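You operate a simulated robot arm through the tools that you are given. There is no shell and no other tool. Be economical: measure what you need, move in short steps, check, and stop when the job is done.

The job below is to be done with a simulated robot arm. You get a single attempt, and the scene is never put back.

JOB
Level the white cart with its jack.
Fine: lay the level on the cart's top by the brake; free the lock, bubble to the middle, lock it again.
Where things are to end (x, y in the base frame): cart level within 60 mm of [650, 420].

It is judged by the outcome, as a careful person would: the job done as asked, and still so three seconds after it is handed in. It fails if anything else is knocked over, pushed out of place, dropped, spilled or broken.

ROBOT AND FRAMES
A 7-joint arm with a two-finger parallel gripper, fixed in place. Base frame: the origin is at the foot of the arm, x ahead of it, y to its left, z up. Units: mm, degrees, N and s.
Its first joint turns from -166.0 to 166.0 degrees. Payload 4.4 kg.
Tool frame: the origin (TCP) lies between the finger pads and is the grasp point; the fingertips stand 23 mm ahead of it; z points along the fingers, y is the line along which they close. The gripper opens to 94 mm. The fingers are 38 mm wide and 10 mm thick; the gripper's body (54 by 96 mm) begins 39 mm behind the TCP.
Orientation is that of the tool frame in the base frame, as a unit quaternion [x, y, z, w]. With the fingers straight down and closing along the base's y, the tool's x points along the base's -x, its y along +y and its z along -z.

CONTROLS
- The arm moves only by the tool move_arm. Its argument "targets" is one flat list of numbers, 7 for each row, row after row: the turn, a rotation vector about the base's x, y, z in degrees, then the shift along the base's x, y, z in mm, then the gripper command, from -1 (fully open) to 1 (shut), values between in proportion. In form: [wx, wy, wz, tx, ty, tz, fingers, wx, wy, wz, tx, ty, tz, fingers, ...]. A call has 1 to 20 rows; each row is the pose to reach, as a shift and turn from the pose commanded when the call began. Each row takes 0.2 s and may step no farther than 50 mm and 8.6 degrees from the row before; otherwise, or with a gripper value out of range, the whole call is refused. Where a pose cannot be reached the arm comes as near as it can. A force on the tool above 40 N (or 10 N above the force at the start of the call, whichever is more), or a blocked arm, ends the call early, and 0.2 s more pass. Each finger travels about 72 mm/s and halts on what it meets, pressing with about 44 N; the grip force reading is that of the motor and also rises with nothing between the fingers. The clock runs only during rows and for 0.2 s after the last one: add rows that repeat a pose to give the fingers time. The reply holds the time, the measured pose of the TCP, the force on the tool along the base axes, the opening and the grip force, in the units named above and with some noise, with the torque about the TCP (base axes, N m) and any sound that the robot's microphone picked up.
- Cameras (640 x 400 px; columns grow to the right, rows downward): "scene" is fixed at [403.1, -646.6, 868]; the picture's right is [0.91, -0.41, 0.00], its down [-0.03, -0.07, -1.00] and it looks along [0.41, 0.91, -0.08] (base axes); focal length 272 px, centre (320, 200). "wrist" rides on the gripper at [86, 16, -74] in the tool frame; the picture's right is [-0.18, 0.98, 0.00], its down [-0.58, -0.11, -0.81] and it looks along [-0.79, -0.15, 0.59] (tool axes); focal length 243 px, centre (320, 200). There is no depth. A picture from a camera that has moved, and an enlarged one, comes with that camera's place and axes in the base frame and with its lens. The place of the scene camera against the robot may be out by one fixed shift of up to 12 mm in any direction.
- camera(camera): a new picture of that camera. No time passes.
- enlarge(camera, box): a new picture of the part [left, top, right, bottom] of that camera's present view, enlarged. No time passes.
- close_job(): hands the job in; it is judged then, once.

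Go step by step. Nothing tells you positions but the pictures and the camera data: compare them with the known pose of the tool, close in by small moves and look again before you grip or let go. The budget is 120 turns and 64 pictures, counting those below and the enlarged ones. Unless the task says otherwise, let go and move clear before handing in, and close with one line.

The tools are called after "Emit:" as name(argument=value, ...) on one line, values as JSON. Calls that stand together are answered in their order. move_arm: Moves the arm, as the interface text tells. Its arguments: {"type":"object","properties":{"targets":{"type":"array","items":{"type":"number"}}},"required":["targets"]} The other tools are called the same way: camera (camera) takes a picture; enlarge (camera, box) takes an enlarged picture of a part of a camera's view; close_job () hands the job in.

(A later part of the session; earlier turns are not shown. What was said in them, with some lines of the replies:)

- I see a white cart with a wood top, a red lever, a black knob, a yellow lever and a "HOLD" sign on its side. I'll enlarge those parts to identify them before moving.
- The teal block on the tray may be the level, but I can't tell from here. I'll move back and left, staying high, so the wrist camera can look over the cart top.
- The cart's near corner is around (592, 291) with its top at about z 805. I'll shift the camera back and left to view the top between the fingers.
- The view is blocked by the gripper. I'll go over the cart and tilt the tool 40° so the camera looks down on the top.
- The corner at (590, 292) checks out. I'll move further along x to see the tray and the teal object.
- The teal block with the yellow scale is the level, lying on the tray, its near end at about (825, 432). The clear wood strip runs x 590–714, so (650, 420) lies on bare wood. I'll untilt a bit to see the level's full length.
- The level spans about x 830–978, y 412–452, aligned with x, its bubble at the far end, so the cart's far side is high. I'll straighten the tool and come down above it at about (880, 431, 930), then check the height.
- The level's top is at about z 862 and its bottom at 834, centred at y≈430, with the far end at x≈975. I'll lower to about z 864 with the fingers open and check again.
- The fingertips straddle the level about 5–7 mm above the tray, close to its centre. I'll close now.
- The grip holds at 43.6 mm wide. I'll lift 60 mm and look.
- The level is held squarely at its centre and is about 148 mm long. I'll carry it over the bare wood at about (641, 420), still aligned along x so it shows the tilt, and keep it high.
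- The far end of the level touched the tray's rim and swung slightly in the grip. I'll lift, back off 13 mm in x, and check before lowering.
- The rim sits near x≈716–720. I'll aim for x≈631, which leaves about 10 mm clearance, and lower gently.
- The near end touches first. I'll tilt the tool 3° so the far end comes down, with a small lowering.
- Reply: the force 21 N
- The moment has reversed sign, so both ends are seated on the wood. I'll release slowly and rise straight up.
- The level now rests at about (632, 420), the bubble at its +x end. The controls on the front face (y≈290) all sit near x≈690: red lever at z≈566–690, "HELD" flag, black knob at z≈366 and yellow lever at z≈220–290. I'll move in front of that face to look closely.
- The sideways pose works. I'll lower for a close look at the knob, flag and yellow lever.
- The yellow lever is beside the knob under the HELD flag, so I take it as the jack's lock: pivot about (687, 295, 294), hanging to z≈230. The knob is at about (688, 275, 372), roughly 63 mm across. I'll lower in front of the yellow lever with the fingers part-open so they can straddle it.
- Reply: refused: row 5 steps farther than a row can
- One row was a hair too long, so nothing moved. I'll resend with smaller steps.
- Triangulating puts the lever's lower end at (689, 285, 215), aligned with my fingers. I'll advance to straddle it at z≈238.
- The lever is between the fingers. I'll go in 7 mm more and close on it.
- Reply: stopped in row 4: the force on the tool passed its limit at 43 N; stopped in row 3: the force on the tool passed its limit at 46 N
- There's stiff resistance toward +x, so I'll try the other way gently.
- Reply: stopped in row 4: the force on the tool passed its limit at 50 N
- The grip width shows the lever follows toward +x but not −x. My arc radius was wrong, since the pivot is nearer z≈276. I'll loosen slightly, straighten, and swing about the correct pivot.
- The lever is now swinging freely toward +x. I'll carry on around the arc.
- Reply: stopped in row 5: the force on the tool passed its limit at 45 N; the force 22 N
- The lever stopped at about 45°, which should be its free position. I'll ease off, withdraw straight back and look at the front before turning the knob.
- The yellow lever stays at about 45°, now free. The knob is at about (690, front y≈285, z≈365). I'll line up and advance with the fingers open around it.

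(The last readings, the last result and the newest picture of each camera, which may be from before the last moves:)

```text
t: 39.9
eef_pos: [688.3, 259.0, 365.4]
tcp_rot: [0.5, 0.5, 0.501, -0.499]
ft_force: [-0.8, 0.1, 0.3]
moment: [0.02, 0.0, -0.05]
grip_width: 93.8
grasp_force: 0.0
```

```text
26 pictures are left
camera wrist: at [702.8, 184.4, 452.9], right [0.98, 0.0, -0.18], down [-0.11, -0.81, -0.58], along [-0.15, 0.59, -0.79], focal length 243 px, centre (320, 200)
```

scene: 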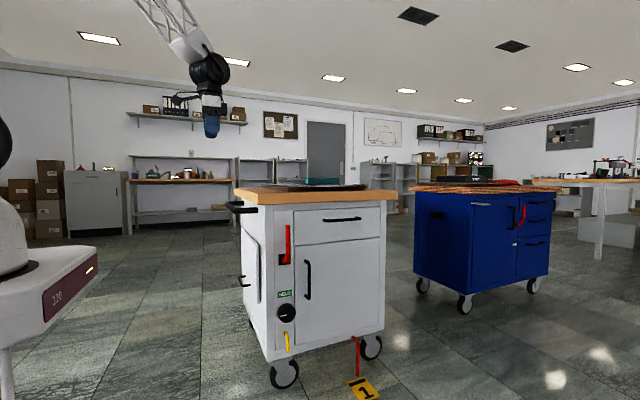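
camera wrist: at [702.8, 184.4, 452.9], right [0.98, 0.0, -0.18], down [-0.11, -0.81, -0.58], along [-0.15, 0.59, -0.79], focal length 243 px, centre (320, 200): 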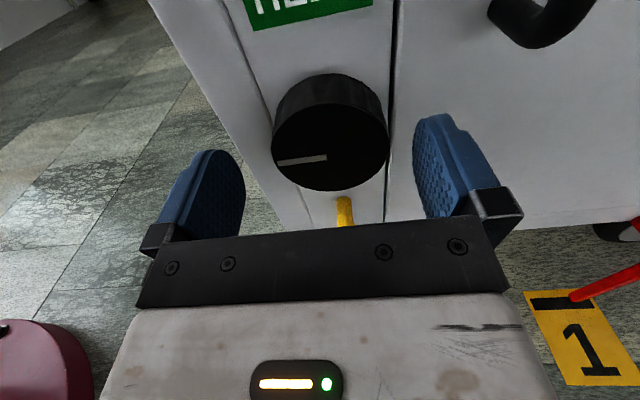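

The knob is centred between the fingers. I'll advance 17 mm and grip it.

Emit:
move_arm(targets=[0, 0, 0, 3, 9, 0, -1, 0, 0, 0, 3, 17, 0, -1, 0, 0, 0, 3, 17, 0, -1])

Emit:
move_arm(targets=[0, 0, 0, 0, 0, 0, 0, 0, 0, 0, 0, 0, 0, 0.5, 0, 0, 0, 0, 0, 0, 0.5])

Emit:
camera(camera="wrist")

Emit:
enlarge(camera="scene", box=[230, 165, 310, 215])

```text
t: 40.6
eef_pos: [690.4, 274.6, 365.3]
tcp_rot: [0.499, 0.501, 0.501, -0.499]
ft_force: [0.0, 0.1, 0.9]
moment: [0.0, 0.0, 0.05]
grip_width: 93.9
grasp_force: 0.1
```

```text
t: 41.5
eef_pos: [692.7, 276.0, 367.0]
tcp_rot: [0.5, 0.5, 0.502, -0.498]
ft_force: [15.1, 3.3, -8.1]
moment: [-0.28, -0.12, 0.24]
grip_width: 63.7
grasp_force: 44.9
```

```text
25 pictures are left
camera wrist: at [707.1, 201.4, 453.9], right [0.98, 0.0, -0.18], down [-0.11, -0.81, -0.58], along [-0.14, 0.59, -0.79], focal length 243 px, centre (320, 200)
```

wrist: 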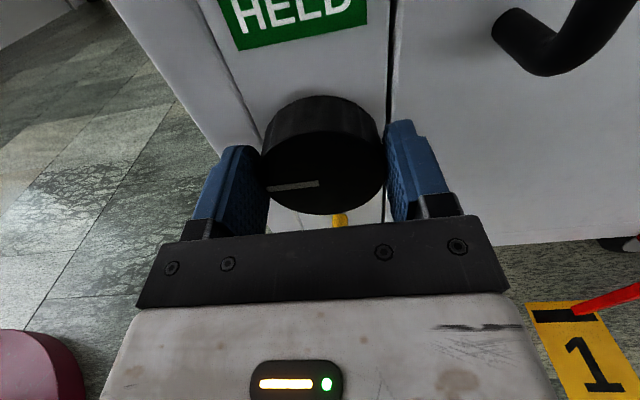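

```text
8.00 times, centred on (270, 190) of scene
camera zoom: at [403.1, -646.6, 868.0], right [0.91, -0.41, 0.0], down [-0.03, -0.07, -1.0], along [0.41, 0.91, -0.08], focal length 2177 px, centre (720, 280)
```

zoom: 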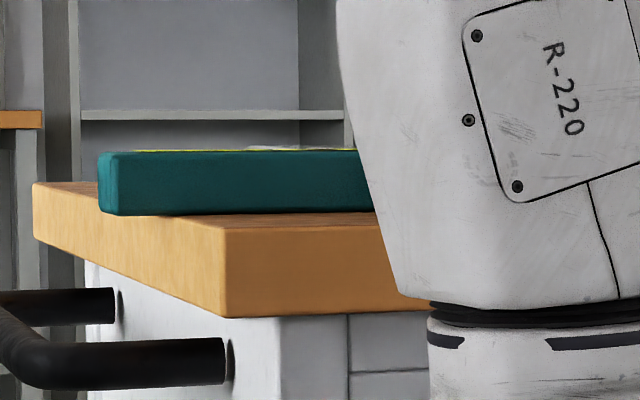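

The knob is gripped. I'll turn it 28° clockwise as seen from the front and compare the bubble.

Emit:
move_arm(targets=[0, 7, 0, 0, 0, 0, 0.5, 0, 14, 0, 0, 0, 0, 0.5, 0, 21, 0, 0, 0, 0, 0.5, 0, 28, 0, 0, 0, 0, 0.5, 0, 28, 0, 0, 0, 0, 0.5])

Emit:
enlarge(camera="scene", box=[230, 165, 310, 215])

Emit:
camera(camera="wrist")

```text
t: 42.0
eef_pos: [692.7, 275.4, 366.5]
tcp_rot: [0.544, 0.453, 0.454, -0.542]
ft_force: [3.7, -1.9, -2.8]
moment: [0.17, -0.05, 0.6]
grip_width: 63.3
grasp_force: 45.5
stopped in row 2: the force on the tool passed its limit at 46 N (the readings are from after the stop); the commanded pose is now the measured one
```

```text
8.00 times, centred on (270, 190) of scene
camera zoom: at [403.1, -646.6, 868.0], right [0.91, -0.41, 0.0], down [-0.03, -0.07, -1.0], along [0.41, 0.91, -0.08], focal length 2177 px, centre (720, 280)
```

zoom: 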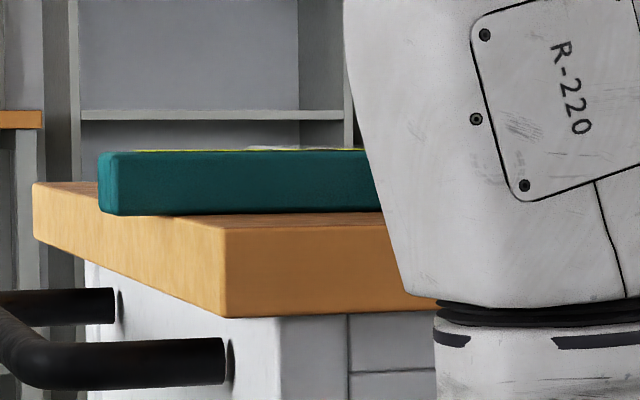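

```text
22 pictures are left
camera wrist: at [723.6, 201.5, 449.6], right [0.93, 0.0, -0.36], down [-0.21, -0.81, -0.55], along [-0.29, 0.59, -0.75], focal length 243 px, centre (320, 200)
```

wrist: 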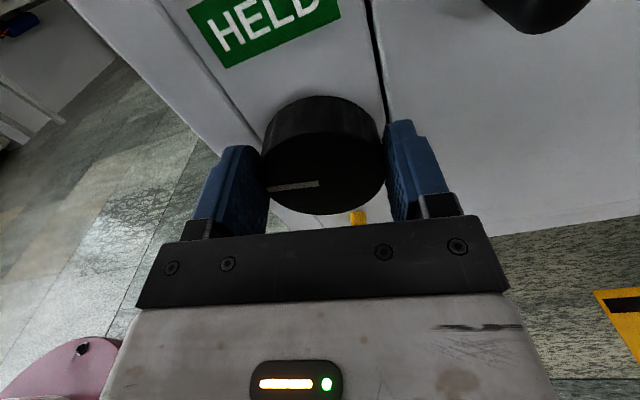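

The knob turned about 10° with me until a side load stopped the call. The offset is now re-zeroed, so I'll continue.

Emit:
move_arm(targets=[0, 5, 0, 0, 0, 0, 0.5, 0, 10, 0, 0, 0, 0, 0.5, 0, 15, 0, 0, 0, 0, 0.5, 0, 20, 0, 0, 0, 0, 0.5, 0, 25, 0, 0, 0, 0, 0.5, 0, 30, 0, 0, 0, 0, 0.5])

```text
t: 42.6
eef_pos: [693.6, 275.6, 366.7]
tcp_rot: [0.574, 0.414, 0.415, -0.571]
ft_force: [5.0, 3.1, -8.0]
moment: [0.05, -0.06, 0.41]
grip_width: 63.9
grasp_force: 44.7
stopped in row 2: the force on the tool passed its limit at 46 N (the readings are from after the stop); the commanded pose is now the measured one
```

Emit:
move_arm(targets=[0, 4, 0, 0, 0, 0, 0.5, 0, 6, 0, 0, 0, 0, 0.5])

Emit:
camera(camera="wrist")

```text
t: 43.1
eef_pos: [695.1, 276.1, 366.5]
tcp_rot: [0.592, 0.39, 0.392, -0.587]
ft_force: [6.0, 4.3, -9.3]
moment: [0.02, -0.06, 0.42]
grip_width: 63.8
grasp_force: 44.8
stopped in row 2: the force on the tool passed its limit at 45 N (the readings are from after the stop); the commanded pose is now the measured one
```

```text
21 pictures are left
camera wrist: at [742.3, 201.6, 440.5], right [0.83, -0.01, -0.55], down [-0.33, -0.81, -0.49], along [-0.44, 0.59, -0.67], focal length 243 px, centre (320, 200)
```

wrist: 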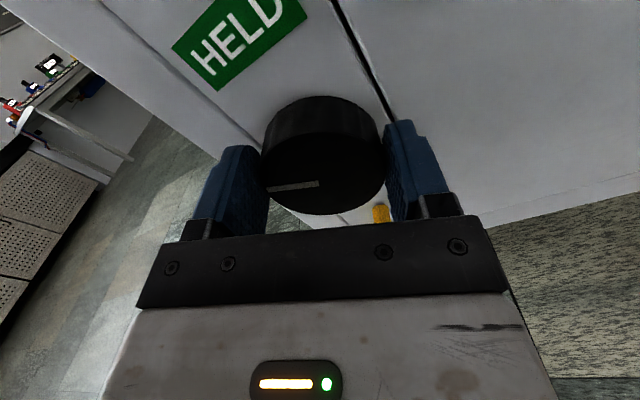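

The knob has turned 23° in total. The drift shows its axis is about 6 mm below my TCP. I'll check the bubble's reaction at high zoom.

Emit:
enlarge(camera="scene", box=[236, 174, 284, 204])

```text
13.33 times, centred on (260, 189) of scene
camera zoom: at [403.1, -646.6, 868.0], right [0.91, -0.41, 0.0], down [-0.03, -0.07, -1.0], along [0.41, 0.91, -0.08], focal length 3629 px, centre (1120, 347)
```

zoom: 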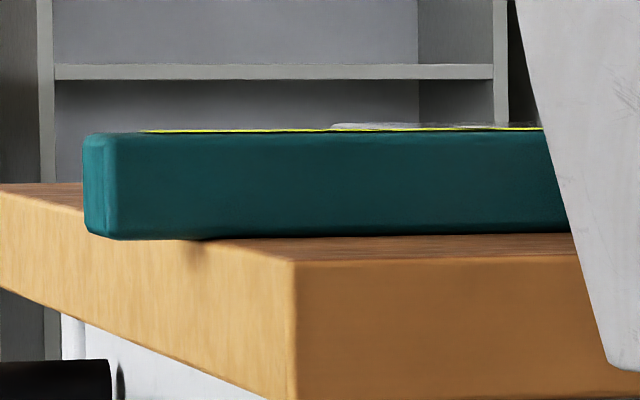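

That sliver isn't the bubble, so I'll need to view it from above. First I'll turn a larger amount, compensating for the axis offset.

Emit:
move_arm(targets=[0, 6.6, 0, 0.6, 0, -0.3, 0.5, 0, 13.6, 0, 1.2, 0, -0.7, 0.5, 0, 20.6, 0, 1.8, 0, -1.2, 0.5, 0, 27.6, 0, 2.3, 0, -1.7, 0.5, 0, 34.6, 0, 2.7, 0, -2.3, 0.5])

```text
t: 44.5
eef_pos: [698.6, 276.4, 363.8]
tcp_rot: [0.681, 0.197, 0.198, -0.676]
ft_force: [3.2, -1.2, -8.3]
moment: [0.56, -0.03, 0.22]
grip_width: 63.7
grasp_force: 45.1
stopped in row 5: the force on the tool passed its limit at 42 N (the readings are from after the stop); the commanded pose is now the measured one
```

Turned to about 57°. Now I'll release, back off, rise and look at the bubble.

Emit:
move_arm(targets=[0, 0, 0, 0, 0, 0, 0, 0, 0, 0, 0, 0, 0, -1, 0, 0, 0, 0, 0, 0, -1, 0, 0, 0, 0, -45, 0, -1, 0, 0, 0, 0, -90, 0, -1, 0, -7, 0, -5, -115, 40, -1, 0, -14, 0, -10, -115, 85, -1, 0, -21, 0, -15, -115, 130, -1, 0, -28, 0, -20, -115, 175, -1, 0, -35, 0, -25, -115, 220, -1, 0, -42, 0, -30, -115, 265, -1, 0, -49, 0, -35, -115, 310, -1, 0, -56, 0, -40, -115, 355, -1, 0, -57.5, 0, -45, -115, 400, -1, 0, -57.5, 0, -50, -115, 445, -1, 0, -57.5, 0, -50, -115, 490, -1, 0, -57.5, 0, -50, -95, 535, -1, 0, -57.5, 0, -50, -75, 580, -1, 0, -57.5, 0, -50, -70, 600, -1])

Emit:
camera(camera="wrist")

```text
t: 48.5
eef_pos: [646.5, 209.1, 962.7]
tcp_rot: [0.502, 0.498, 0.501, -0.498]
ft_force: [-0.8, -0.1, 0.4]
moment: [-0.03, 0.02, 0.01]
grip_width: 94.1
grasp_force: 0.1
```

```text
19 pictures are left
camera wrist: at [661.1, 135.0, 1050.3], right [0.98, -0.01, -0.18], down [-0.11, -0.81, -0.58], along [-0.15, 0.59, -0.79], focal length 243 px, centre (320, 200)
```

wrist: 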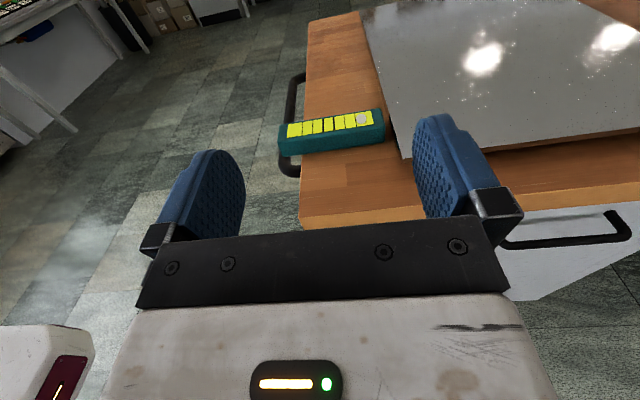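

Emit:
enlarge(camera="wrist", box=[270, 95, 400, 165])

```text
4.92 times, centred on (335, 130) of wrist
camera zoom: at [661.1, 135.0, 1050.3], right [0.98, -0.01, -0.18], down [-0.11, -0.81, -0.58], along [-0.15, 0.59, -0.79], focal length 1194 px, centre (246, 545)
```

zoom: 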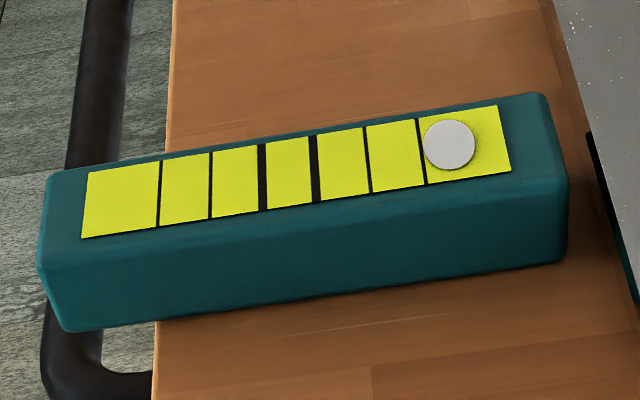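

The bubble sits about 3 cells right of centre, essentially unchanged or pegged at the end. I'll compare the cart corner against the earlier picture to see whether the turn did anything.

Emit:
enlarge(camera="scene", box=[236, 174, 284, 204])

```text
13.33 times, centred on (260, 189) of scene
camera zoom: at [403.1, -646.6, 868.0], right [0.91, -0.41, 0.0], down [-0.03, -0.07, -1.0], along [0.41, 0.91, -0.08], focal length 3629 px, centre (1120, 347)
```

zoom: 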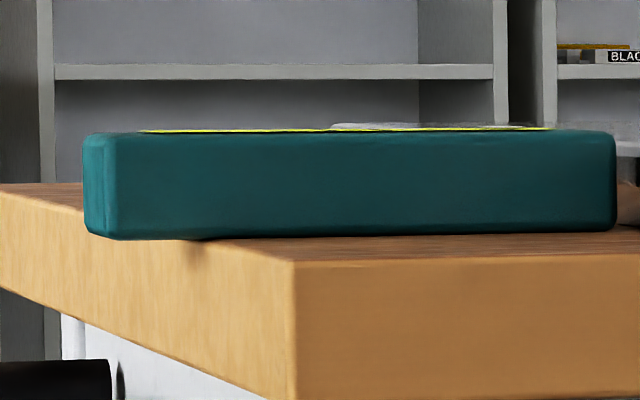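

The cart and bubble look unchanged. I'll return to the knob with the tool pre-turned −50°, check the pointer and then turn it through a larger angle.

Emit:
move_arm(targets=[0, 0, 0, 0, -46, 0, -1, 0, -4, 0, 4, -46, -46, -1, 0, -8, 0, 8, -46, -92, -1, 0, -12, 0, 12, -46, -138, -1, 0, -16, 0, 16, -46, -184, -1, 0, -20, 0, 20, -46, -230, -1, 0, -24, 0, 24, -46, -276, -1, 0, -28, 0, 28, -46, -322, -1, 0, -32, 0, 32, -46, -368, -1, 0, -36, 0, 36, -46, -414, -1, 0, -40, 0, 40, -46, -460, -1, 0, -44, 0, 44, -46, -506, -1, 0, -48, 0, 45, -46, -552, -1, 0, -50, 0, 45, -46, -598, -1, 0, -50, 0, 45, -16, -603, -1, 0, -50, 0, 45, 20, -603, -1, 0, -50, 0, 45, 20, -603, -1])

Emit:
camera(camera="wrist")

```text
t: 52.1
eef_pos: [695.7, 225.7, 364.8]
tcp_rot: [0.243, 0.663, 0.666, -0.241]
ft_force: [0.6, 0.3, -0.1]
moment: [0.0, -0.04, 0.03]
grip_width: 93.9
grasp_force: 0.1
```

```text
16 pictures are left
camera wrist: at [639.7, 152.4, 432.7], right [0.77, -0.01, 0.63], down [0.37, -0.81, -0.46], along [0.51, 0.59, -0.62], focal length 243 px, centre (320, 200)
```

wrist: 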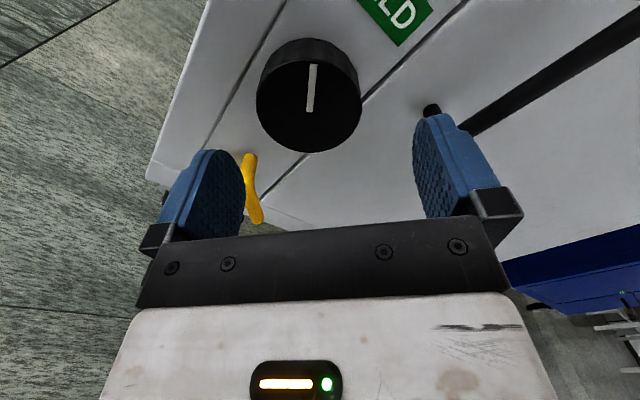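

The pointer confirms the knob did turn, and the yellow lever is still in its free position. I'll re-centre on the axis, advance, grip and turn clockwise.

Emit:
move_arm(targets=[0, 0, 0, -2, 0, -4, -0.75, 0, 0, 0, -2, 25, -4, -0.75, 0, 0, 0, -2, 49, -4, -0.75, 0, 0, 0, -2, 49, -4, -0.75, 0, 0, 0, -2, 49, -4, 0, 0, 0, 0, -2, 49, -4, 0.45, 0, 0, 0, -2, 49, -4, 0.45])

Emit:
move_arm(targets=[0, 6, 0, 0, 0, 0, 0.45, 0, 12, 0, 0, 0, 0, 0.45, 0, 18, 0, 0, 0, 0, 0.45, 0, 24, 0, 0, 0, 0, 0.45, 0, 30, 0, 0, 0, 0, 0.45, 0, 36, 0, 0, 0, 0, 0.45, 0, 42, 0, 0, 0, 0, 0.45, 0, 48, 0, 0, 0, 0, 0.45, 0, 54, 0, 0, 0, 0, 0.45, 0, 60, 0, 0, 0, 0, 0.45])

```text
t: 53.8
eef_pos: [694.2, 274.2, 358.4]
tcp_rot: [0.242, 0.663, 0.667, -0.24]
ft_force: [-5.1, -3.3, 8.3]
moment: [-0.14, 0.02, 0.08]
grip_width: 63.4
grasp_force: 44.4
stopped in row 7: the force on the tool passed its limit at 42 N (the readings are from after the stop); the commanded pose is now the measured one
```

```text
t: 55.3
eef_pos: [692.6, 274.6, 355.9]
tcp_rot: [0.435, 0.556, 0.56, -0.433]
ft_force: [-4.9, -3.1, 8.3]
moment: [0.09, -0.04, 0.26]
grip_width: 63.4
grasp_force: 44.9
stopped in row 7: the force on the tool passed its limit at 42 N (the readings are from after the stop); the commanded pose is now the measured one
```

Turned another 36°. I'll continue along the estimated true axis.

Emit:
move_arm(targets=[0, 7, 0, -0.5, 0, -0.2, 0.45, 0, 14, 0, -1, 0, -0.3, 0.45, 0, 21, 0, -1.6, 0, -0.4, 0.45, 0, 28, 0, -2.1, 0, -0.4, 0.45, 0, 35, 0, -2.6, 0, -0.4, 0.45, 0, 42, 0, -3.2, 0, -0.3, 0.45, 0, 49, 0, -3.7, 0, 0, 0.45, 0, 56, 0, -4.2, 0, 0.2, 0.45, 0, 63, 0, -4.7, 0, 0.4, 0.45, 0, 70, 0, -5.1, 0, 0.75, 0.45])

```text
t: 56.3
eef_pos: [692.0, 274.7, 357.0]
tcp_rot: [0.554, 0.439, 0.443, -0.551]
ft_force: [-1.2, -4.7, 7.4]
moment: [0.35, 0.0, 0.39]
grip_width: 63.2
grasp_force: 45.1
stopped in row 5: the force on the tool passed its limit at 43 N (the readings are from after the stop); the commanded pose is now the measured one
```

Emit:
move_arm(targets=[0, 7, 0, 0, 0, 0.2, 0.45, 0, 14, 0, -0.3, 0, 0.3, 0.45, 0, 21, 0, -0.6, 0, 0.5, 0.45, 0, 28, 0, -0.8, 0, 0.7, 0.45, 0, 35, 0, -1, 0, 0.9, 0.45, 0, 42, 0, -1.2, 0, 1.1, 0.45])

```text
t: 57.7
eef_pos: [689.7, 274.8, 358.5]
tcp_rot: [0.677, 0.213, 0.215, -0.671]
ft_force: [-2.7, 10.5, -18.3]
moment: [0.4, 0.03, -0.33]
grip_width: 63.4
grasp_force: 44.7
```

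About 105° more turned, roughly 160° in all. Release, rise and look at the bubble again.

Emit:
move_arm(targets=[0, 0, 0, 0, 0, 0, 0, 0, 0, 0, 0, 0, 0, -0.7, 0, 0, 0, 0, 0, 0, -0.7, 0, 0, 0, 0, -45, 0, -0.7, 0, 0, 0, 0, -90, 0, -1, 0, -7, 0, -5, -115, 40, -1, 0, -14, 0, -10, -115, 85, -1, 0, -21, 0, -15, -115, 130, -1, 0, -28, 0, -20, -115, 175, -1, 0, -35, 0, -25, -115, 220, -1, 0, -42, 0, -30, -115, 265, -1, 0, -49, 0, -35, -115, 310, -1, 0, -55, 0, -41, -115, 355, -1, 0, -55, 0, -41, -115, 400, -1, 0, -55, 0, -41, -115, 445, -1, 0, -55, 0, -41, -115, 490, -1, 0, -55, 0, -41, -95, 535, -1, 0, -55, 0, -41, -75, 580, -1, 0, -55, 0, -41, -66, 604, -1])

Emit:
enlarge(camera="wrist", box=[270, 95, 400, 165])

```text
t: 61.7
eef_pos: [645.7, 206.8, 964.7]
tcp_rot: [0.5, 0.499, 0.504, -0.497]
ft_force: [-0.8, -0.7, 0.1]
moment: [0.01, 0.01, 0.0]
grip_width: 93.8
grasp_force: 0.0
```

```text
4.92 times, centred on (335, 130) of wrist
camera zoom: at [659.5, 132.4, 1051.9], right [0.98, -0.01, -0.18], down [-0.11, -0.8, -0.58], along [-0.14, 0.59, -0.79], focal length 1194 px, centre (246, 545)
```

zoom: 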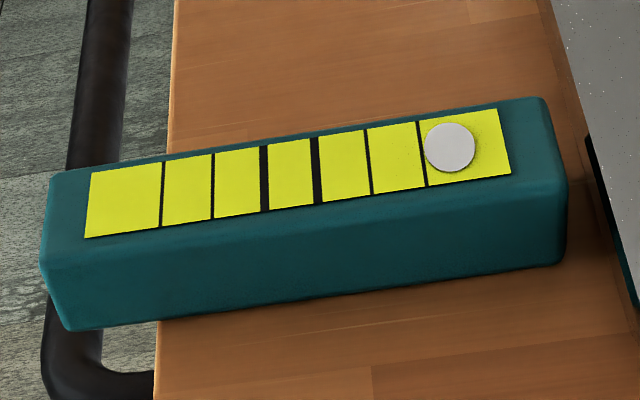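

Computing positions along the vial, before turning the bubble was 32 mm from its right end, and now it's 17 mm, pegged. So clockwise makes it worse and the jack is coupled; I need to go counter-clockwise past the starting point. I'll return to the knob with the tool pre-turned +55°.

Emit:
move_arm(targets=[0, 0, 0, 0, -46, 0, -1, 0, 4, 0, 4, -46, -46, -1, 0, 8, 0, 8, -46, -92, -1, 0, 12, 0, 12, -46, -138, -1, 0, 16, 0, 16, -46, -184, -1, 0, 20, 0, 20, -46, -230, -1, 0, 25, 0, 24, -46, -276, -1, 0, 30, 0, 28, -46, -322, -1, 0, 35, 0, 32, -46, -368, -1, 0, 40, 0, 36, -46, -414, -1, 0, 45, 0, 40, -46, -460, -1, 0, 50, 0, 43.5, -46, -506, -1, 0, 55, 0, 43.5, -46, -552, -1, 0, 55, 0, 43.5, -46, -598, -1, 0, 55, 0, 43.5, -16, -603.5, -1, 0, 55, 0, 43.5, 20, -603.5, -1, 0, 55, 0, 43.5, 45, -603.5, -0.8, 0, 55, 0, 43.5, 66, -603.5, -0.8, 0, 55, 0, 43.5, 66, -603.5, -0.8])

Emit:
move_arm(targets=[0, 0, 0, 0, 0, 0, 0, 0, 0, 0, 0, 0, 0, 0.4, 0, 0, 0, 0, 0, 0, 0.4])

Emit:
move_arm(targets=[0, -7, 0, 0, 0, 0, 0.4, 0, -14, 0, 0, 0, 0, 0.4, 0, -21, 0, 0, 0, 0, 0.4, 0, -28, 0, 0, 0, 0, 0.4, 0, -35, 0, 0, 0, 0, 0.4, 0, -42, 0, 0, 0, 0, 0.4, 0, -49, 0, 0, 0, 0, 0.4, 0, -56, 0, 0, 0, 0, 0.4])

```text
t: 65.7
eef_pos: [690.2, 274.3, 357.1]
tcp_rot: [0.675, 0.214, 0.216, -0.672]
ft_force: [-0.1, 0.1, -0.9]
moment: [-0.01, 0.0, -0.01]
grip_width: 84.7
grasp_force: 0.0
```

```text
t: 66.3
eef_pos: [691.3, 275.0, 359.6]
tcp_rot: [0.675, 0.213, 0.215, -0.673]
ft_force: [-5.8, 0.4, 8.3]
moment: [0.76, -0.03, 0.26]
grip_width: 63.2
grasp_force: 44.8
stopped in row 2: the force on the tool passed its limit at 48 N (the readings are from after the stop); the commanded pose is now the measured one
```

```text
t: 67.6
eef_pos: [691.6, 275.2, 358.6]
tcp_rot: [0.572, 0.417, 0.419, -0.569]
ft_force: [2.1, 1.8, -6.1]
moment: [-0.08, 0.01, 0.46]
grip_width: 63.3
grasp_force: 45.0
stopped in row 6: the force on the tool passed its limit at 43 N (the readings are from after the stop); the commanded pose is now the measured one
```

Emit:
move_arm(targets=[0, -7, 0, 0, 0, 0, 0.4, 0, -14, 0, 0, 0, 0, 0.4, 0, -21, 0, 0, 0, 0, 0.4, 0, -28, 0, 0, 0, 0, 0.4, 0, -35, 0, 0, 0, 0, 0.4, 0, -42, 0, 0, 0, 0, 0.4])

Emit:
move_arm(targets=[0, -7, 0, 0, 0, 0, 0.4, 0, -14, 0, 0, 0, 0, 0.4, 0, -21, 0, 0, 0, 0, 0.4, 0, -28, 0, 0, 0, 0, 0.4, 0, -35, 0, 0, 0, 0, 0.4])

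```text
t: 68.5
eef_pos: [691.4, 273.4, 358.4]
tcp_rot: [0.482, 0.518, 0.52, -0.479]
ft_force: [5.9, -1.0, -8.6]
moment: [-0.54, 0.0, 0.42]
grip_width: 63.3
grasp_force: 45.4
stopped in row 4: the force on the tool passed its limit at 44 N (the readings are from after the stop); the commanded pose is now the measured one
```

```text
t: 69.7
eef_pos: [693.5, 273.9, 358.6]
tcp_rot: [0.304, 0.637, 0.642, -0.3]
ft_force: [18.1, -16.6, -2.0]
moment: [-0.07, 0.02, 0.04]
grip_width: 63.2
grasp_force: 44.7
```

Emit:
move_arm(targets=[0, -6, 0, 0, 0, 0, 0.4, 0, -12, 0, 0, 0, 0, 0.4, 0, -17, 0, 0, 0, 0, 0.4])

Emit:
move_arm(targets=[0, 0, 0, 0, 0, 0, 0, 0, 0, 0, 0, 0, 0, -0.7, 0, 0, 0, 0, 0, 0, -0.7])

```text
t: 70.5
eef_pos: [693.2, 274.4, 358.6]
tcp_rot: [0.205, 0.676, 0.679, -0.202]
ft_force: [35.9, -12.4, -12.9]
moment: [-1.07, 0.03, -0.14]
grip_width: 63.4
grasp_force: 45.0
```

```text
t: 71.2
eef_pos: [690.2, 275.7, 357.9]
tcp_rot: [0.205, 0.675, 0.679, -0.204]
ft_force: [0.3, 0.6, -0.5]
moment: [0.02, 0.02, 0.01]
grip_width: 79.7
grasp_force: 0.0
```

Turned back 111°. I'll rotate the open fingers around the knob and regrip.

Emit:
move_arm(targets=[0, 8, 0, 1, 0, 1, -0.8, 0, 16, 0, 2, 0, 1.5, -0.8, 0, 24, 0, 2, 0, 1.5, -0.8, 0, 32, 0, 2, 0, 1.5, -0.8, 0, 40, 0, 2, 0, 1.5, -0.8, 0, 48, 0, 2, 0, 1.5, -0.8, 0, 56, 0, 2, 0, 1.5, -0.8, 0, 64, 0, 2, 0, 1.5, -0.8, 0, 72, 0, 2, 0, 1.5, -0.8, 0, 80, 0, 2, 0, 1.5, -0.8, 0, 88, 0, 2, 0, 1.5, -0.8, 0, 96, 0, 2, 0, 1.5, -0.8, 0, 104, 0, 2, 0, 1.5, -0.8, 0, 111, 0, 2, 0, 1.5, -0.8, 0, 111, 0, 2, 0, 1.5, 0, 0, 111, 0, 2, 0, 1.5, 0.4, 0, 111, 0, 2, 0, 1.5, 0.4])

Emit:
move_arm(targets=[0, -7, 0, 0, 0, 0, 0.4, 0, -14, 0, 0, 0, 0, 0.4, 0, -21, 0, 0, 0, 0, 0.4, 0, -28, 0, 0, 0, 0, 0.4, 0, -35, 0, 0, 0, 0, 0.4, 0, -42, 0, 0, 0, 0, 0.4, 0, -49, 0, 0, 0, 0, 0.4])

```text
t: 74.8
eef_pos: [693.6, 274.6, 361.7]
tcp_rot: [0.675, 0.214, 0.215, -0.672]
ft_force: [-17.8, -4.3, 28.3]
moment: [1.06, 0.03, 0.79]
grip_width: 63.5
grasp_force: 45.1
```

```text
t: 75.2
eef_pos: [693.0, 274.7, 362.1]
tcp_rot: [0.666, 0.242, 0.244, -0.662]
ft_force: [-6.5, -1.5, 9.6]
moment: [0.34, 0.04, 0.0]
grip_width: 63.6
grasp_force: 44.7
stopped in row 1: the force on the tool passed its limit at 46 N (the readings are from after the stop); the commanded pose is now the measured one
```

Emit:
move_arm(targets=[0, -7, 0, 0, 0, 0, 0.4, 0, -14, 0, 0, 0, 0, 0.4, 0, -21, 0, 0, 0, 0, 0.4, 0, -28, 0, 0, 0, 0, 0.4, 0, -35, 0, 0, 0, 0, 0.4])

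Emit:
move_arm(targets=[0, -7, 0, 0, 0, 0, 0.4, 0, -14, 0, 0, 0, 0, 0.4, 0, -21, 0, 0, 0, 0, 0.4, 0, -28, 0, 0, 0, 0, 0.4])

```text
t: 75.7
eef_pos: [692.3, 275.7, 361.8]
tcp_rot: [0.646, 0.29, 0.292, -0.643]
ft_force: [-7.0, -3.4, 14.0]
moment: [0.47, 0.06, 0.47]
grip_width: 63.5
grasp_force: 44.7
stopped in row 2: the force on the tool passed its limit at 43 N (the readings are from after the stop); the commanded pose is now the measured one
```

```text
t: 76.3
eef_pos: [691.7, 274.5, 361.7]
tcp_rot: [-0.609, -0.358, -0.359, 0.61]
ft_force: [-3.9, 0.9, 7.2]
moment: [0.24, 0.01, 0.18]
grip_width: 63.6
grasp_force: 44.9
stopped in row 2: the force on the tool passed its limit at 42 N (the readings are from after the stop); the commanded pose is now the measured one
```

Emit:
move_arm(targets=[0, -7, 0, -0.5, 0, 0, 0.4, 0, -14, 0, -1.1, 0, -0.1, 0.4, 0, -21, 0, -1.6, 0, -0.3, 0.4, 0, -28, 0, -2.1, 0, -0.5, 0.4, 0, -35, 0, -2.5, 0, -0.8, 0.4, 0, -42, 0, -2.9, 0, -1.1, 0.4, 0, -49, 0, -3.3, 0, -1.5, 0.4, 0, -56, 0, -3.6, 0, -1.9, 0.4, 0, -63, 0, -3.9, 0, -2.4, 0.4, 0, -70, 0, -4.1, 0, -2.9, 0.4, 0, -75, 0, -4.3, 0, -3.3, 0.4])

```text
t: 77.7
eef_pos: [692.3, 274.6, 361.8]
tcp_rot: [0.457, 0.538, 0.54, -0.458]
ft_force: [-2.2, -0.2, 7.9]
moment: [0.06, -0.02, 0.31]
grip_width: 63.6
grasp_force: 44.6
stopped in row 6: the force on the tool passed its limit at 43 N (the readings are from after the stop); the commanded pose is now the measured one
```

Emit:
move_arm(targets=[0, -7, 0, 0, 0, 0, 0.4, 0, -14, 0, 0, 0, 0, 0.4, 0, -21, 0, 0, 0, 0, 0.4, 0, -28, 0, 0, 0, 0, 0.4, 0, -35, 0, 0, 0, 0, 0.4, 0, -42, 0, 0, 0, 0, 0.4])

```text
t: 79.0
eef_pos: [691.7, 275.6, 360.8]
tcp_rot: [0.251, 0.66, 0.662, -0.253]
ft_force: [-8.2, -0.3, 10.6]
moment: [-0.28, 0.0, 0.17]
grip_width: 63.5
grasp_force: 45.0
stopped in row 6: the force on the tool passed its limit at 41 N (the readings are from after the stop); the commanded pose is now the measured one
```

The knob is now about 50° counter-clockwise of its start. I'll release and check the bubble.

Emit:
move_arm(targets=[0, 0, 0, 0, 0, 0, 0, 0, 0, 0, 0, 0, 0, -0.7, 0, 0, 0, 0, 0, 0, -0.7, 0, 0, 0, 0, -45, 0, -0.7, 0, 0, 0, 0, -90, 0, -1, 0, 6, 0, -5, -115, 40, -1, 0, 12, 0, -10, -115, 85, -1, 0, 18, 0, -15, -115, 130, -1, 0, 24, 0, -20, -115, 175, -1, 0, 30, 0, -25, -115, 220, -1, 0, 36, 0, -30, -115, 265, -1, 0, 42, 0, -35, -115, 310, -1, 0, 48.3, 0, -41, -115, 355, -1, 0, 48.3, 0, -43, -115, 400, -1, 0, 48.3, 0, -44, -115, 445, -1, 0, 48.3, 0, -44, -115, 490, -1, 0, 48.3, 0, -44, -95, 535, -1, 0, 48.3, 0, -44, -75, 580, -1, 0, 48.3, 0, -44, -67, 602, -1])

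Emit:
enlarge(camera="wrist", box=[270, 95, 400, 165])

```text
t: 83.0
eef_pos: [648.0, 209.3, 963.4]
tcp_rot: [-0.501, -0.497, -0.501, 0.501]
ft_force: [0.2, 0.3, -0.3]
moment: [-0.02, 0.02, 0.03]
grip_width: 94.0
grasp_force: 0.1
```

```text
4.92 times, centred on (335, 130) of wrist
camera zoom: at [662.6, 134.7, 1050.7], right [0.98, 0.0, -0.19], down [-0.11, -0.8, -0.58], along [-0.15, 0.59, -0.79], focal length 1194 px, centre (246, 545)
```

zoom: 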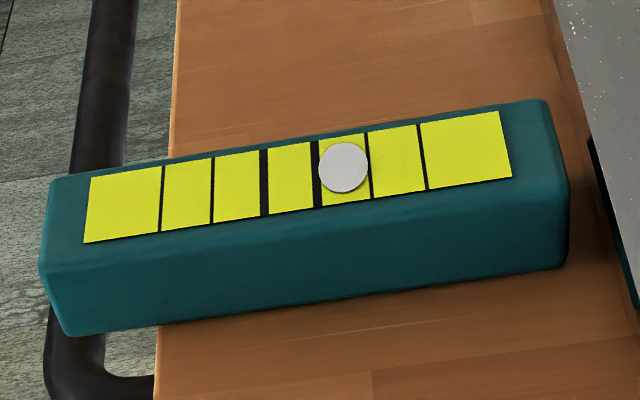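

The bubble has moved to exactly +1 cell, from about +2 at the start, so roughly 50° per cell. I'll go back, grip at about +20° and turn 51° more counter-clockwise.

Emit:
move_arm(targets=[0, 0, 0, 0, -46, 0, -1, 0, 4, 0, 4, -46, -46, -1, 0, 8, 0, 8, -46, -92, -1, 0, 12, 0, 12, -46, -138, -1, 0, 16, 0, 16, -46, -184, -1, 0, 20, 0, 20, -46, -230, -1, 0, 20, 0, 24, -46, -276, -1, 0, 20, 0, 28, -46, -322, -1, 0, 20, 0, 32, -46, -368, -1, 0, 20, 0, 36, -46, -414, -1, 0, 20, 0, 40, -46, -460, -1, 0, 20, 0, 43.5, -46, -506, -1, 0, 20, 0, 43.5, -46, -552, -1, 0, 20, 0, 43.5, -46, -598, -1, 0, 20, 0, 44, -16, -602.5, -1, 0, 20, 0, 44.5, 20, -602.5, -1, 0, 20, 0, 44.5, 45, -602.5, -0.8, 0, 20, 0, 44.5, 66, -602.5, -0.8, 0, 20, 0, 44.5, 66, -602.5, -0.8])

Emit:
move_arm(targets=[0, 0, 0, 0, 0, 0, 0, 0, 0, 0, 0, 0, 0, 0.4, 0, 0, 0, 0, 0, 0, 0.4])

Emit:
move_arm(targets=[0, -6, 0, 0, 0, 0, 0.4, 0, -12, 0, 0, 0, 0, 0.4, 0, -18, 0, 0, 0, 0, 0.4, 0, -24, 0, 0, 0, 0, 0.4])

```text
t: 87.0
eef_pos: [691.2, 276.1, 361.3]
tcp_rot: [-0.58, -0.403, -0.406, 0.58]
ft_force: [-0.9, 0.3, 0.0]
moment: [0.0, 0.02, 0.02]
grip_width: 84.5
grasp_force: 0.2
```

```text
t: 87.8
eef_pos: [693.1, 275.1, 361.8]
tcp_rot: [0.58, 0.404, 0.407, -0.579]
ft_force: [28.3, 10.9, -17.3]
moment: [-0.21, -0.07, -0.12]
grip_width: 63.6
grasp_force: 45.3
```

```text
t: 88.8
eef_pos: [690.3, 275.2, 361.9]
tcp_rot: [0.481, 0.516, 0.518, -0.483]
ft_force: [7.0, 17.2, 33.7]
moment: [1.1, -0.05, 0.84]
grip_width: 63.6
grasp_force: 45.2
```

Emit:
move_arm(targets=[0, -6, 0, 0, 0, -1, 0.4, 0, -12, 0, 0, 0, -2, 0.4, 0, -18, 0, 0, 0, -2, 0.4, 0, -24, 0, 0, 0, -2, 0.4, 0, -27, 0, 0, 0, -2, 0.4, 0, -27, 0, 0, 0, -2, 0.4])

```text
t: 89.8
eef_pos: [691.3, 274.3, 358.1]
tcp_rot: [0.377, 0.597, 0.599, -0.378]
ft_force: [0.1, 3.2, 1.7]
moment: [0.28, 0.01, 0.42]
grip_width: 62.5
grasp_force: 45.1
stopped in row 4: the force on the tool passed its limit at 50 N (the readings are from after the stop); the commanded pose is now the measured one
```

Emit:
move_arm(targets=[0, -3, 0, 0, 0, 0, 0.4, 0, -5.5, 0, 0, 0, 0, 0.4, 0, -5.5, 0, 0, 0, 0, 0.4])

```text
t: 90.6
eef_pos: [692.1, 274.2, 359.0]
tcp_rot: [0.348, 0.614, 0.616, -0.349]
ft_force: [-0.6, 23.4, -5.4]
moment: [-0.53, -0.04, -0.65]
grip_width: 62.6
grasp_force: 45.1
```

Turned 51°. Release and check.

Emit:
move_arm(targets=[0, 0, 0, 0, 0, 0, 0, 0, 0, 0, 0, 0, 0, -0.7, 0, 0, 0, 0, 0, 0, -0.7, 0, 0, 0, 0, -45, 0, -0.7, 0, 0, 0, 0, -90, 0, -1, 0, 6, 0, -5, -115, 40, -1, 0, 12, 0, -10, -115, 85, -1, 0, 18, 0, -15, -115, 130, -1, 0, 24, 0, -20, -115, 175, -1, 0, 30.9, 0, -25, -115, 220, -1, 0, 30.9, 0, -30, -115, 265, -1, 0, 30.9, 0, -35, -115, 310, -1, 0, 30.9, 0, -41, -115, 355, -1, 0, 30.9, 0, -43, -115, 400, -1, 0, 30.9, 0, -44, -115, 445, -1, 0, 30.9, 0, -44, -115, 490, -1, 0, 30.9, 0, -44, -95, 535, -1, 0, 30.9, 0, -44, -75, 580, -1, 0, 30.9, 0, -44, -66, 604, -1])

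Emit:
enlarge(camera="wrist", box=[270, 95, 400, 165])

```text
t: 94.6
eef_pos: [648.2, 207.8, 961.8]
tcp_rot: [0.5, 0.498, 0.501, -0.5]
ft_force: [-0.4, 0.0, -0.2]
moment: [0.0, 0.0, -0.02]
grip_width: 93.6
grasp_force: 0.1
```

```text
4.92 times, centred on (335, 130) of wrist
camera zoom: at [663.9, 133.2, 1048.3], right [0.98, 0.0, -0.19], down [-0.11, -0.8, -0.58], along [-0.15, 0.59, -0.79], focal length 1194 px, centre (246, 545)
```

zoom: 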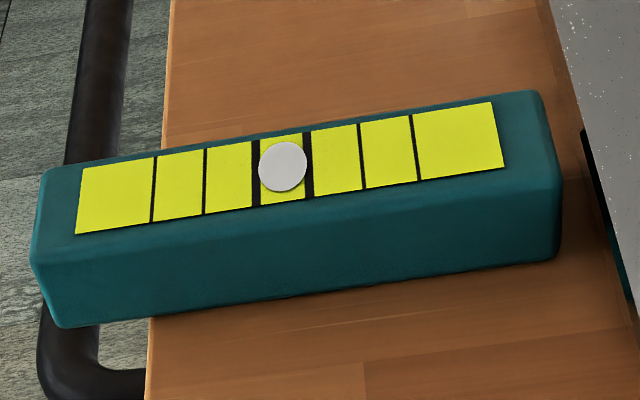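

The bubble is centred between the thick lines. Now I'll relock: go down in front of the yellow lever with the tool pre-turned −45°, and look.

Emit:
move_arm(targets=[0, 0, 0, 0, -48, 0, -1, 0, -3, 0, 5, -53, -45, -1, 0, -6, 0, 10, -53, -90, -1, 0, -9, 0, 15, -53, -135, -1, 0, -12, 0, 20, -53, -180, -1, 0, -15, 0, 25, -53, -225, -1, 0, -18, 0, 30, -53, -270, -1, 0, -21, 0, 35, -53, -315, -1, 0, -24, 0, 40, -53, -360, -1, 0, -27, 0, 45, -53, -405, -0.5, 0, -30, 0, 50, -53, -450, 0, 0, -33, 0, 55, -53, -495, 0.1, 0, -36, 0, 60, -53, -540, 0.1, 0, -39, 0, 65, -53, -585, 0.1, 0, -42, 0, 70, -53, -630, 0.1, 0, -45, 0, 70, -53, -675, 0.1, 0, -45, 0, 70, -53, -712, 0.1, 0, -45, 0, 70, -20, -712, 0.1, 0, -45, 0, 70, -20, -712, 0.1])

Emit:
camera(camera="wrist")

```text
t: 98.6
eef_pos: [715.6, 190.9, 250.8]
tcp_rot: [0.271, 0.652, 0.655, -0.271]
ft_force: [-0.3, 0.7, -0.5]
moment: [0.03, 0.02, 0.0]
grip_width: 42.5
grasp_force: 0.1
```

```text
12 pictures are left
camera wrist: at [665.7, 116.2, 324.9], right [0.83, 0.0, 0.56], down [0.33, -0.8, -0.49], along [0.45, 0.59, -0.66], focal length 243 px, centre (320, 200)
```

wrist: 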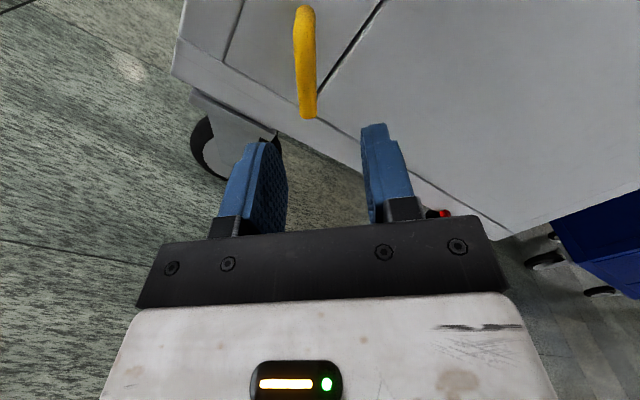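

The lever is lined up between the fingers. I'll advance 80 mm to straddle it.

Emit:
move_arm(targets=[0, 0, 0, 0, 40, 0, 0.1, 0, 0, 0, 0, 65, 0, 0.1, 0, 0, 0, 0, 80, 0, 0.1, 0, 0, 0, 0, 80, 0, 0.1, 0, 0, 0, 0, 80, 0, 0.5, 0, 0, 0, 0, 80, 0, 0.5])

Emit:
camera(camera="wrist")

```text
t: 100.0
eef_pos: [715.9, 268.3, 251.0]
tcp_rot: [0.271, 0.652, 0.654, -0.273]
ft_force: [-14.1, 4.1, -6.3]
moment: [-0.07, 0.34, 0.21]
grip_width: 29.6
grasp_force: 6.7
```

```text
11 pictures are left
camera wrist: at [666.4, 193.5, 324.3], right [0.83, 0.0, 0.56], down [0.33, -0.8, -0.49], along [0.45, 0.59, -0.66], focal length 243 px, centre (320, 200)
```

wrist: 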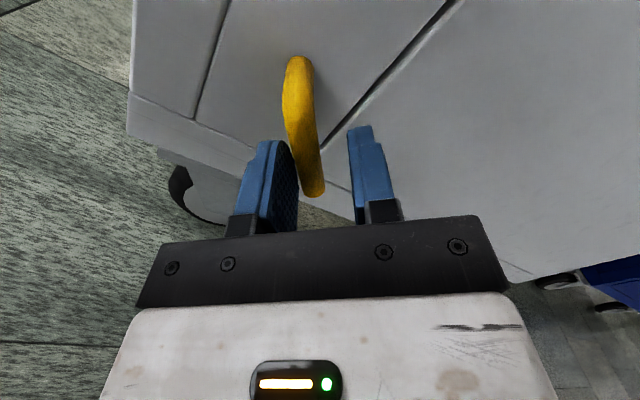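

The left finger just touches the lever. I'll close a little and swing it back down to the locked position.

Emit:
move_arm(targets=[0, 0, 0, -2, 0, 0, 0.6, 0, 7, 0, -5, 0, -3, 0.6, 0, 14, 0, -8.5, 0, -5.5, 0.6, 0, 21, 0, -12.5, 0, -7.5, 0.6, 0, 28, 0, -16.5, 0, -9, 0.6, 0, 35, 0, -20.5, 0, -10, 0.6, 0, 42, 0, -24.5, 0, -10.5, 0.6, 0, 45, 0, -27, 0, -10.5, 0.6, 0, 45, 0, -30, 0, -10.5, 0.6])

Emit:
camera(camera="wrist")

```text
t: 102.0
eef_pos: [689.2, 268.8, 240.6]
tcp_rot: [-0.5, -0.498, -0.501, 0.501]
ft_force: [2.7, -0.2, -1.1]
moment: [0.02, -0.03, 0.0]
grip_width: 20.1
grasp_force: 1.0
```

```text
10 pictures are left
camera wrist: at [704.3, 193.9, 327.1], right [0.98, 0.0, -0.19], down [-0.11, -0.8, -0.58], along [-0.15, 0.59, -0.79], focal length 243 px, centre (320, 200)
```

wrist: 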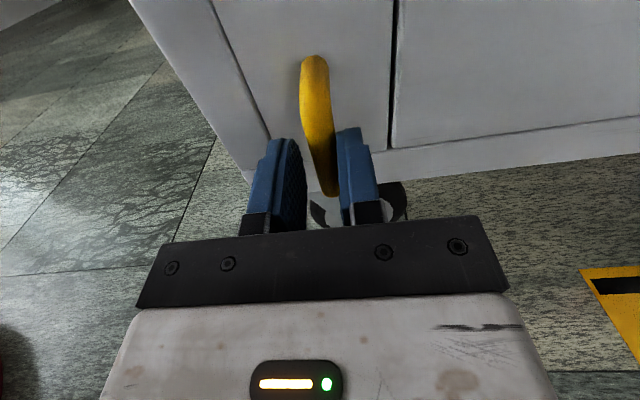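

Nearly home. I'll press a few millimetres more toward −x to seat it against its stop.

Emit:
move_arm(targets=[0, 0, 0, -2, 0, 0, 0.6, 0, 0, 0, -4, 0, 0, 0.6, 0, 0, 0, -5, 0, 0, 0.6])

```text
t: 102.8
eef_pos: [684.5, 268.2, 240.8]
tcp_rot: [0.5, 0.498, 0.502, -0.5]
ft_force: [18.9, -9.1, -3.2]
moment: [0.12, 0.36, -0.47]
grip_width: 27.1
grasp_force: 9.4
```

Now there's a firm stop at 19 N, with the finger yielding. The lever is locked. I'll open, withdraw straight back and rise to check everything.

Emit:
move_arm(targets=[0, 0, 0, 4, 0, 0, 0.3, 0, 0, 0, 6, 0, 0, 0.1, 0, 0, 0, 6, -40, 0, 0.1, 0, 0, 0, 6, -80, 0, 0.1, 0, 0, 0, 6, -110, 20, -0.5, 0, 0, 0, 6, -125, 60, -1, 0, 0, 0, 6, -125, 105, -1, 0, 0, 0, 6, -125, 150, -1, 0, 0, 0, 6, -125, 195, -1, 0, 0, 0, 6, -125, 220, -1])

Emit:
camera(camera="wrist")

```text
t: 105.0
eef_pos: [689.6, 142.3, 460.1]
tcp_rot: [-0.5, -0.499, -0.501, 0.501]
ft_force: [-0.6, 0.0, -0.5]
moment: [0.04, -0.02, -0.01]
grip_width: 94.3
grasp_force: 0.0
```

```text
9 pictures are left
camera wrist: at [705.7, 68.1, 547.5], right [0.98, 0.0, -0.19], down [-0.11, -0.8, -0.58], along [-0.15, 0.59, -0.79], focal length 243 px, centre (320, 200)
```

wrist: 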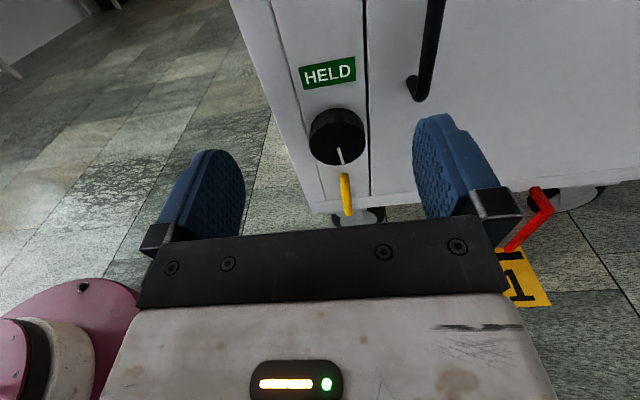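

The yellow lever hangs straight down as it did at the start, and the knob wasn't disturbed. Now I'll rise for a last look at the bubble.

Emit:
move_arm(targets=[0, 0, 0, -5, 0, 45, -1, 0, 0, 0, -10, 0, 90, -1, 0, 0, 0, -15, 0, 135, -1, 0, 0, 0, -20, 0, 180, -1, 0, 0, 0, -25, 0, 225, -1, 0, 0, 0, -30, 0, 270, -1, 0, 0, 0, -35, 0, 315, -1, 0, 0, 0, -40, 0, 360, -1, 0, 0, 0, -42, 0, 405, -1, 0, 0, 0, -42, 20, 450, -1, 0, 0, 0, -42, 45, 485, -1, 0, 0, 0, -42, 65, 502, -1])

Emit:
enlarge(camera="wrist", box=[270, 95, 400, 165])

Emit:
camera(camera="scene")

```text
t: 107.6
eef_pos: [647.1, 209.5, 964.7]
tcp_rot: [0.501, 0.497, 0.502, -0.5]
ft_force: [-0.3, -0.4, -0.4]
moment: [0.01, 0.01, -0.03]
grip_width: 93.9
grasp_force: 0.1
```

```text
4.92 times, centred on (335, 130) of wrist
camera zoom: at [662.5, 134.9, 1051.0], right [0.98, 0.0, -0.19], down [-0.11, -0.8, -0.58], along [-0.15, 0.59, -0.79], focal length 1194 px, centre (246, 545)
```

zoom: 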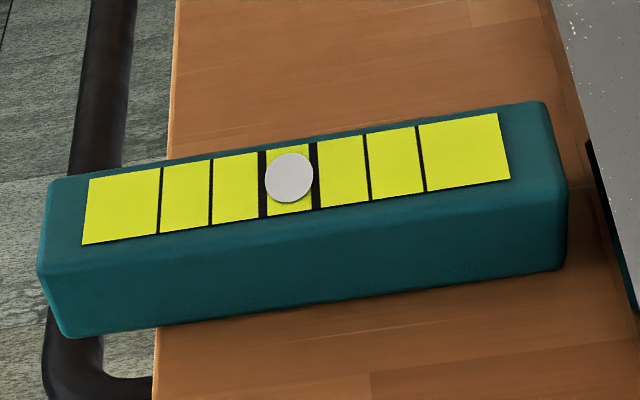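

```text
7 pictures are left
```

scene: 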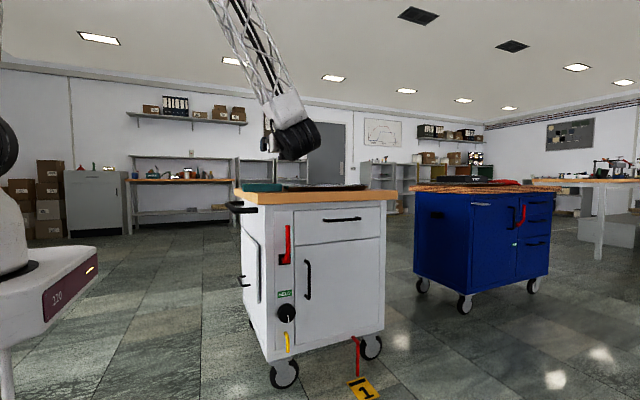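

The bubble is centred, the lock is back on, the brake still shows HELD, and nothing else has moved. The level lies at about (632, 420), and the arm is clear, so I'm handing in.

Emit:
close_job()

```text
The job is handed in.
```

The white cart is level: the bubble sits between the middle marks, the jack is locked again, and the level lies on the cart's top at about (632, 420), with one end over the edge because the tray left too little room.
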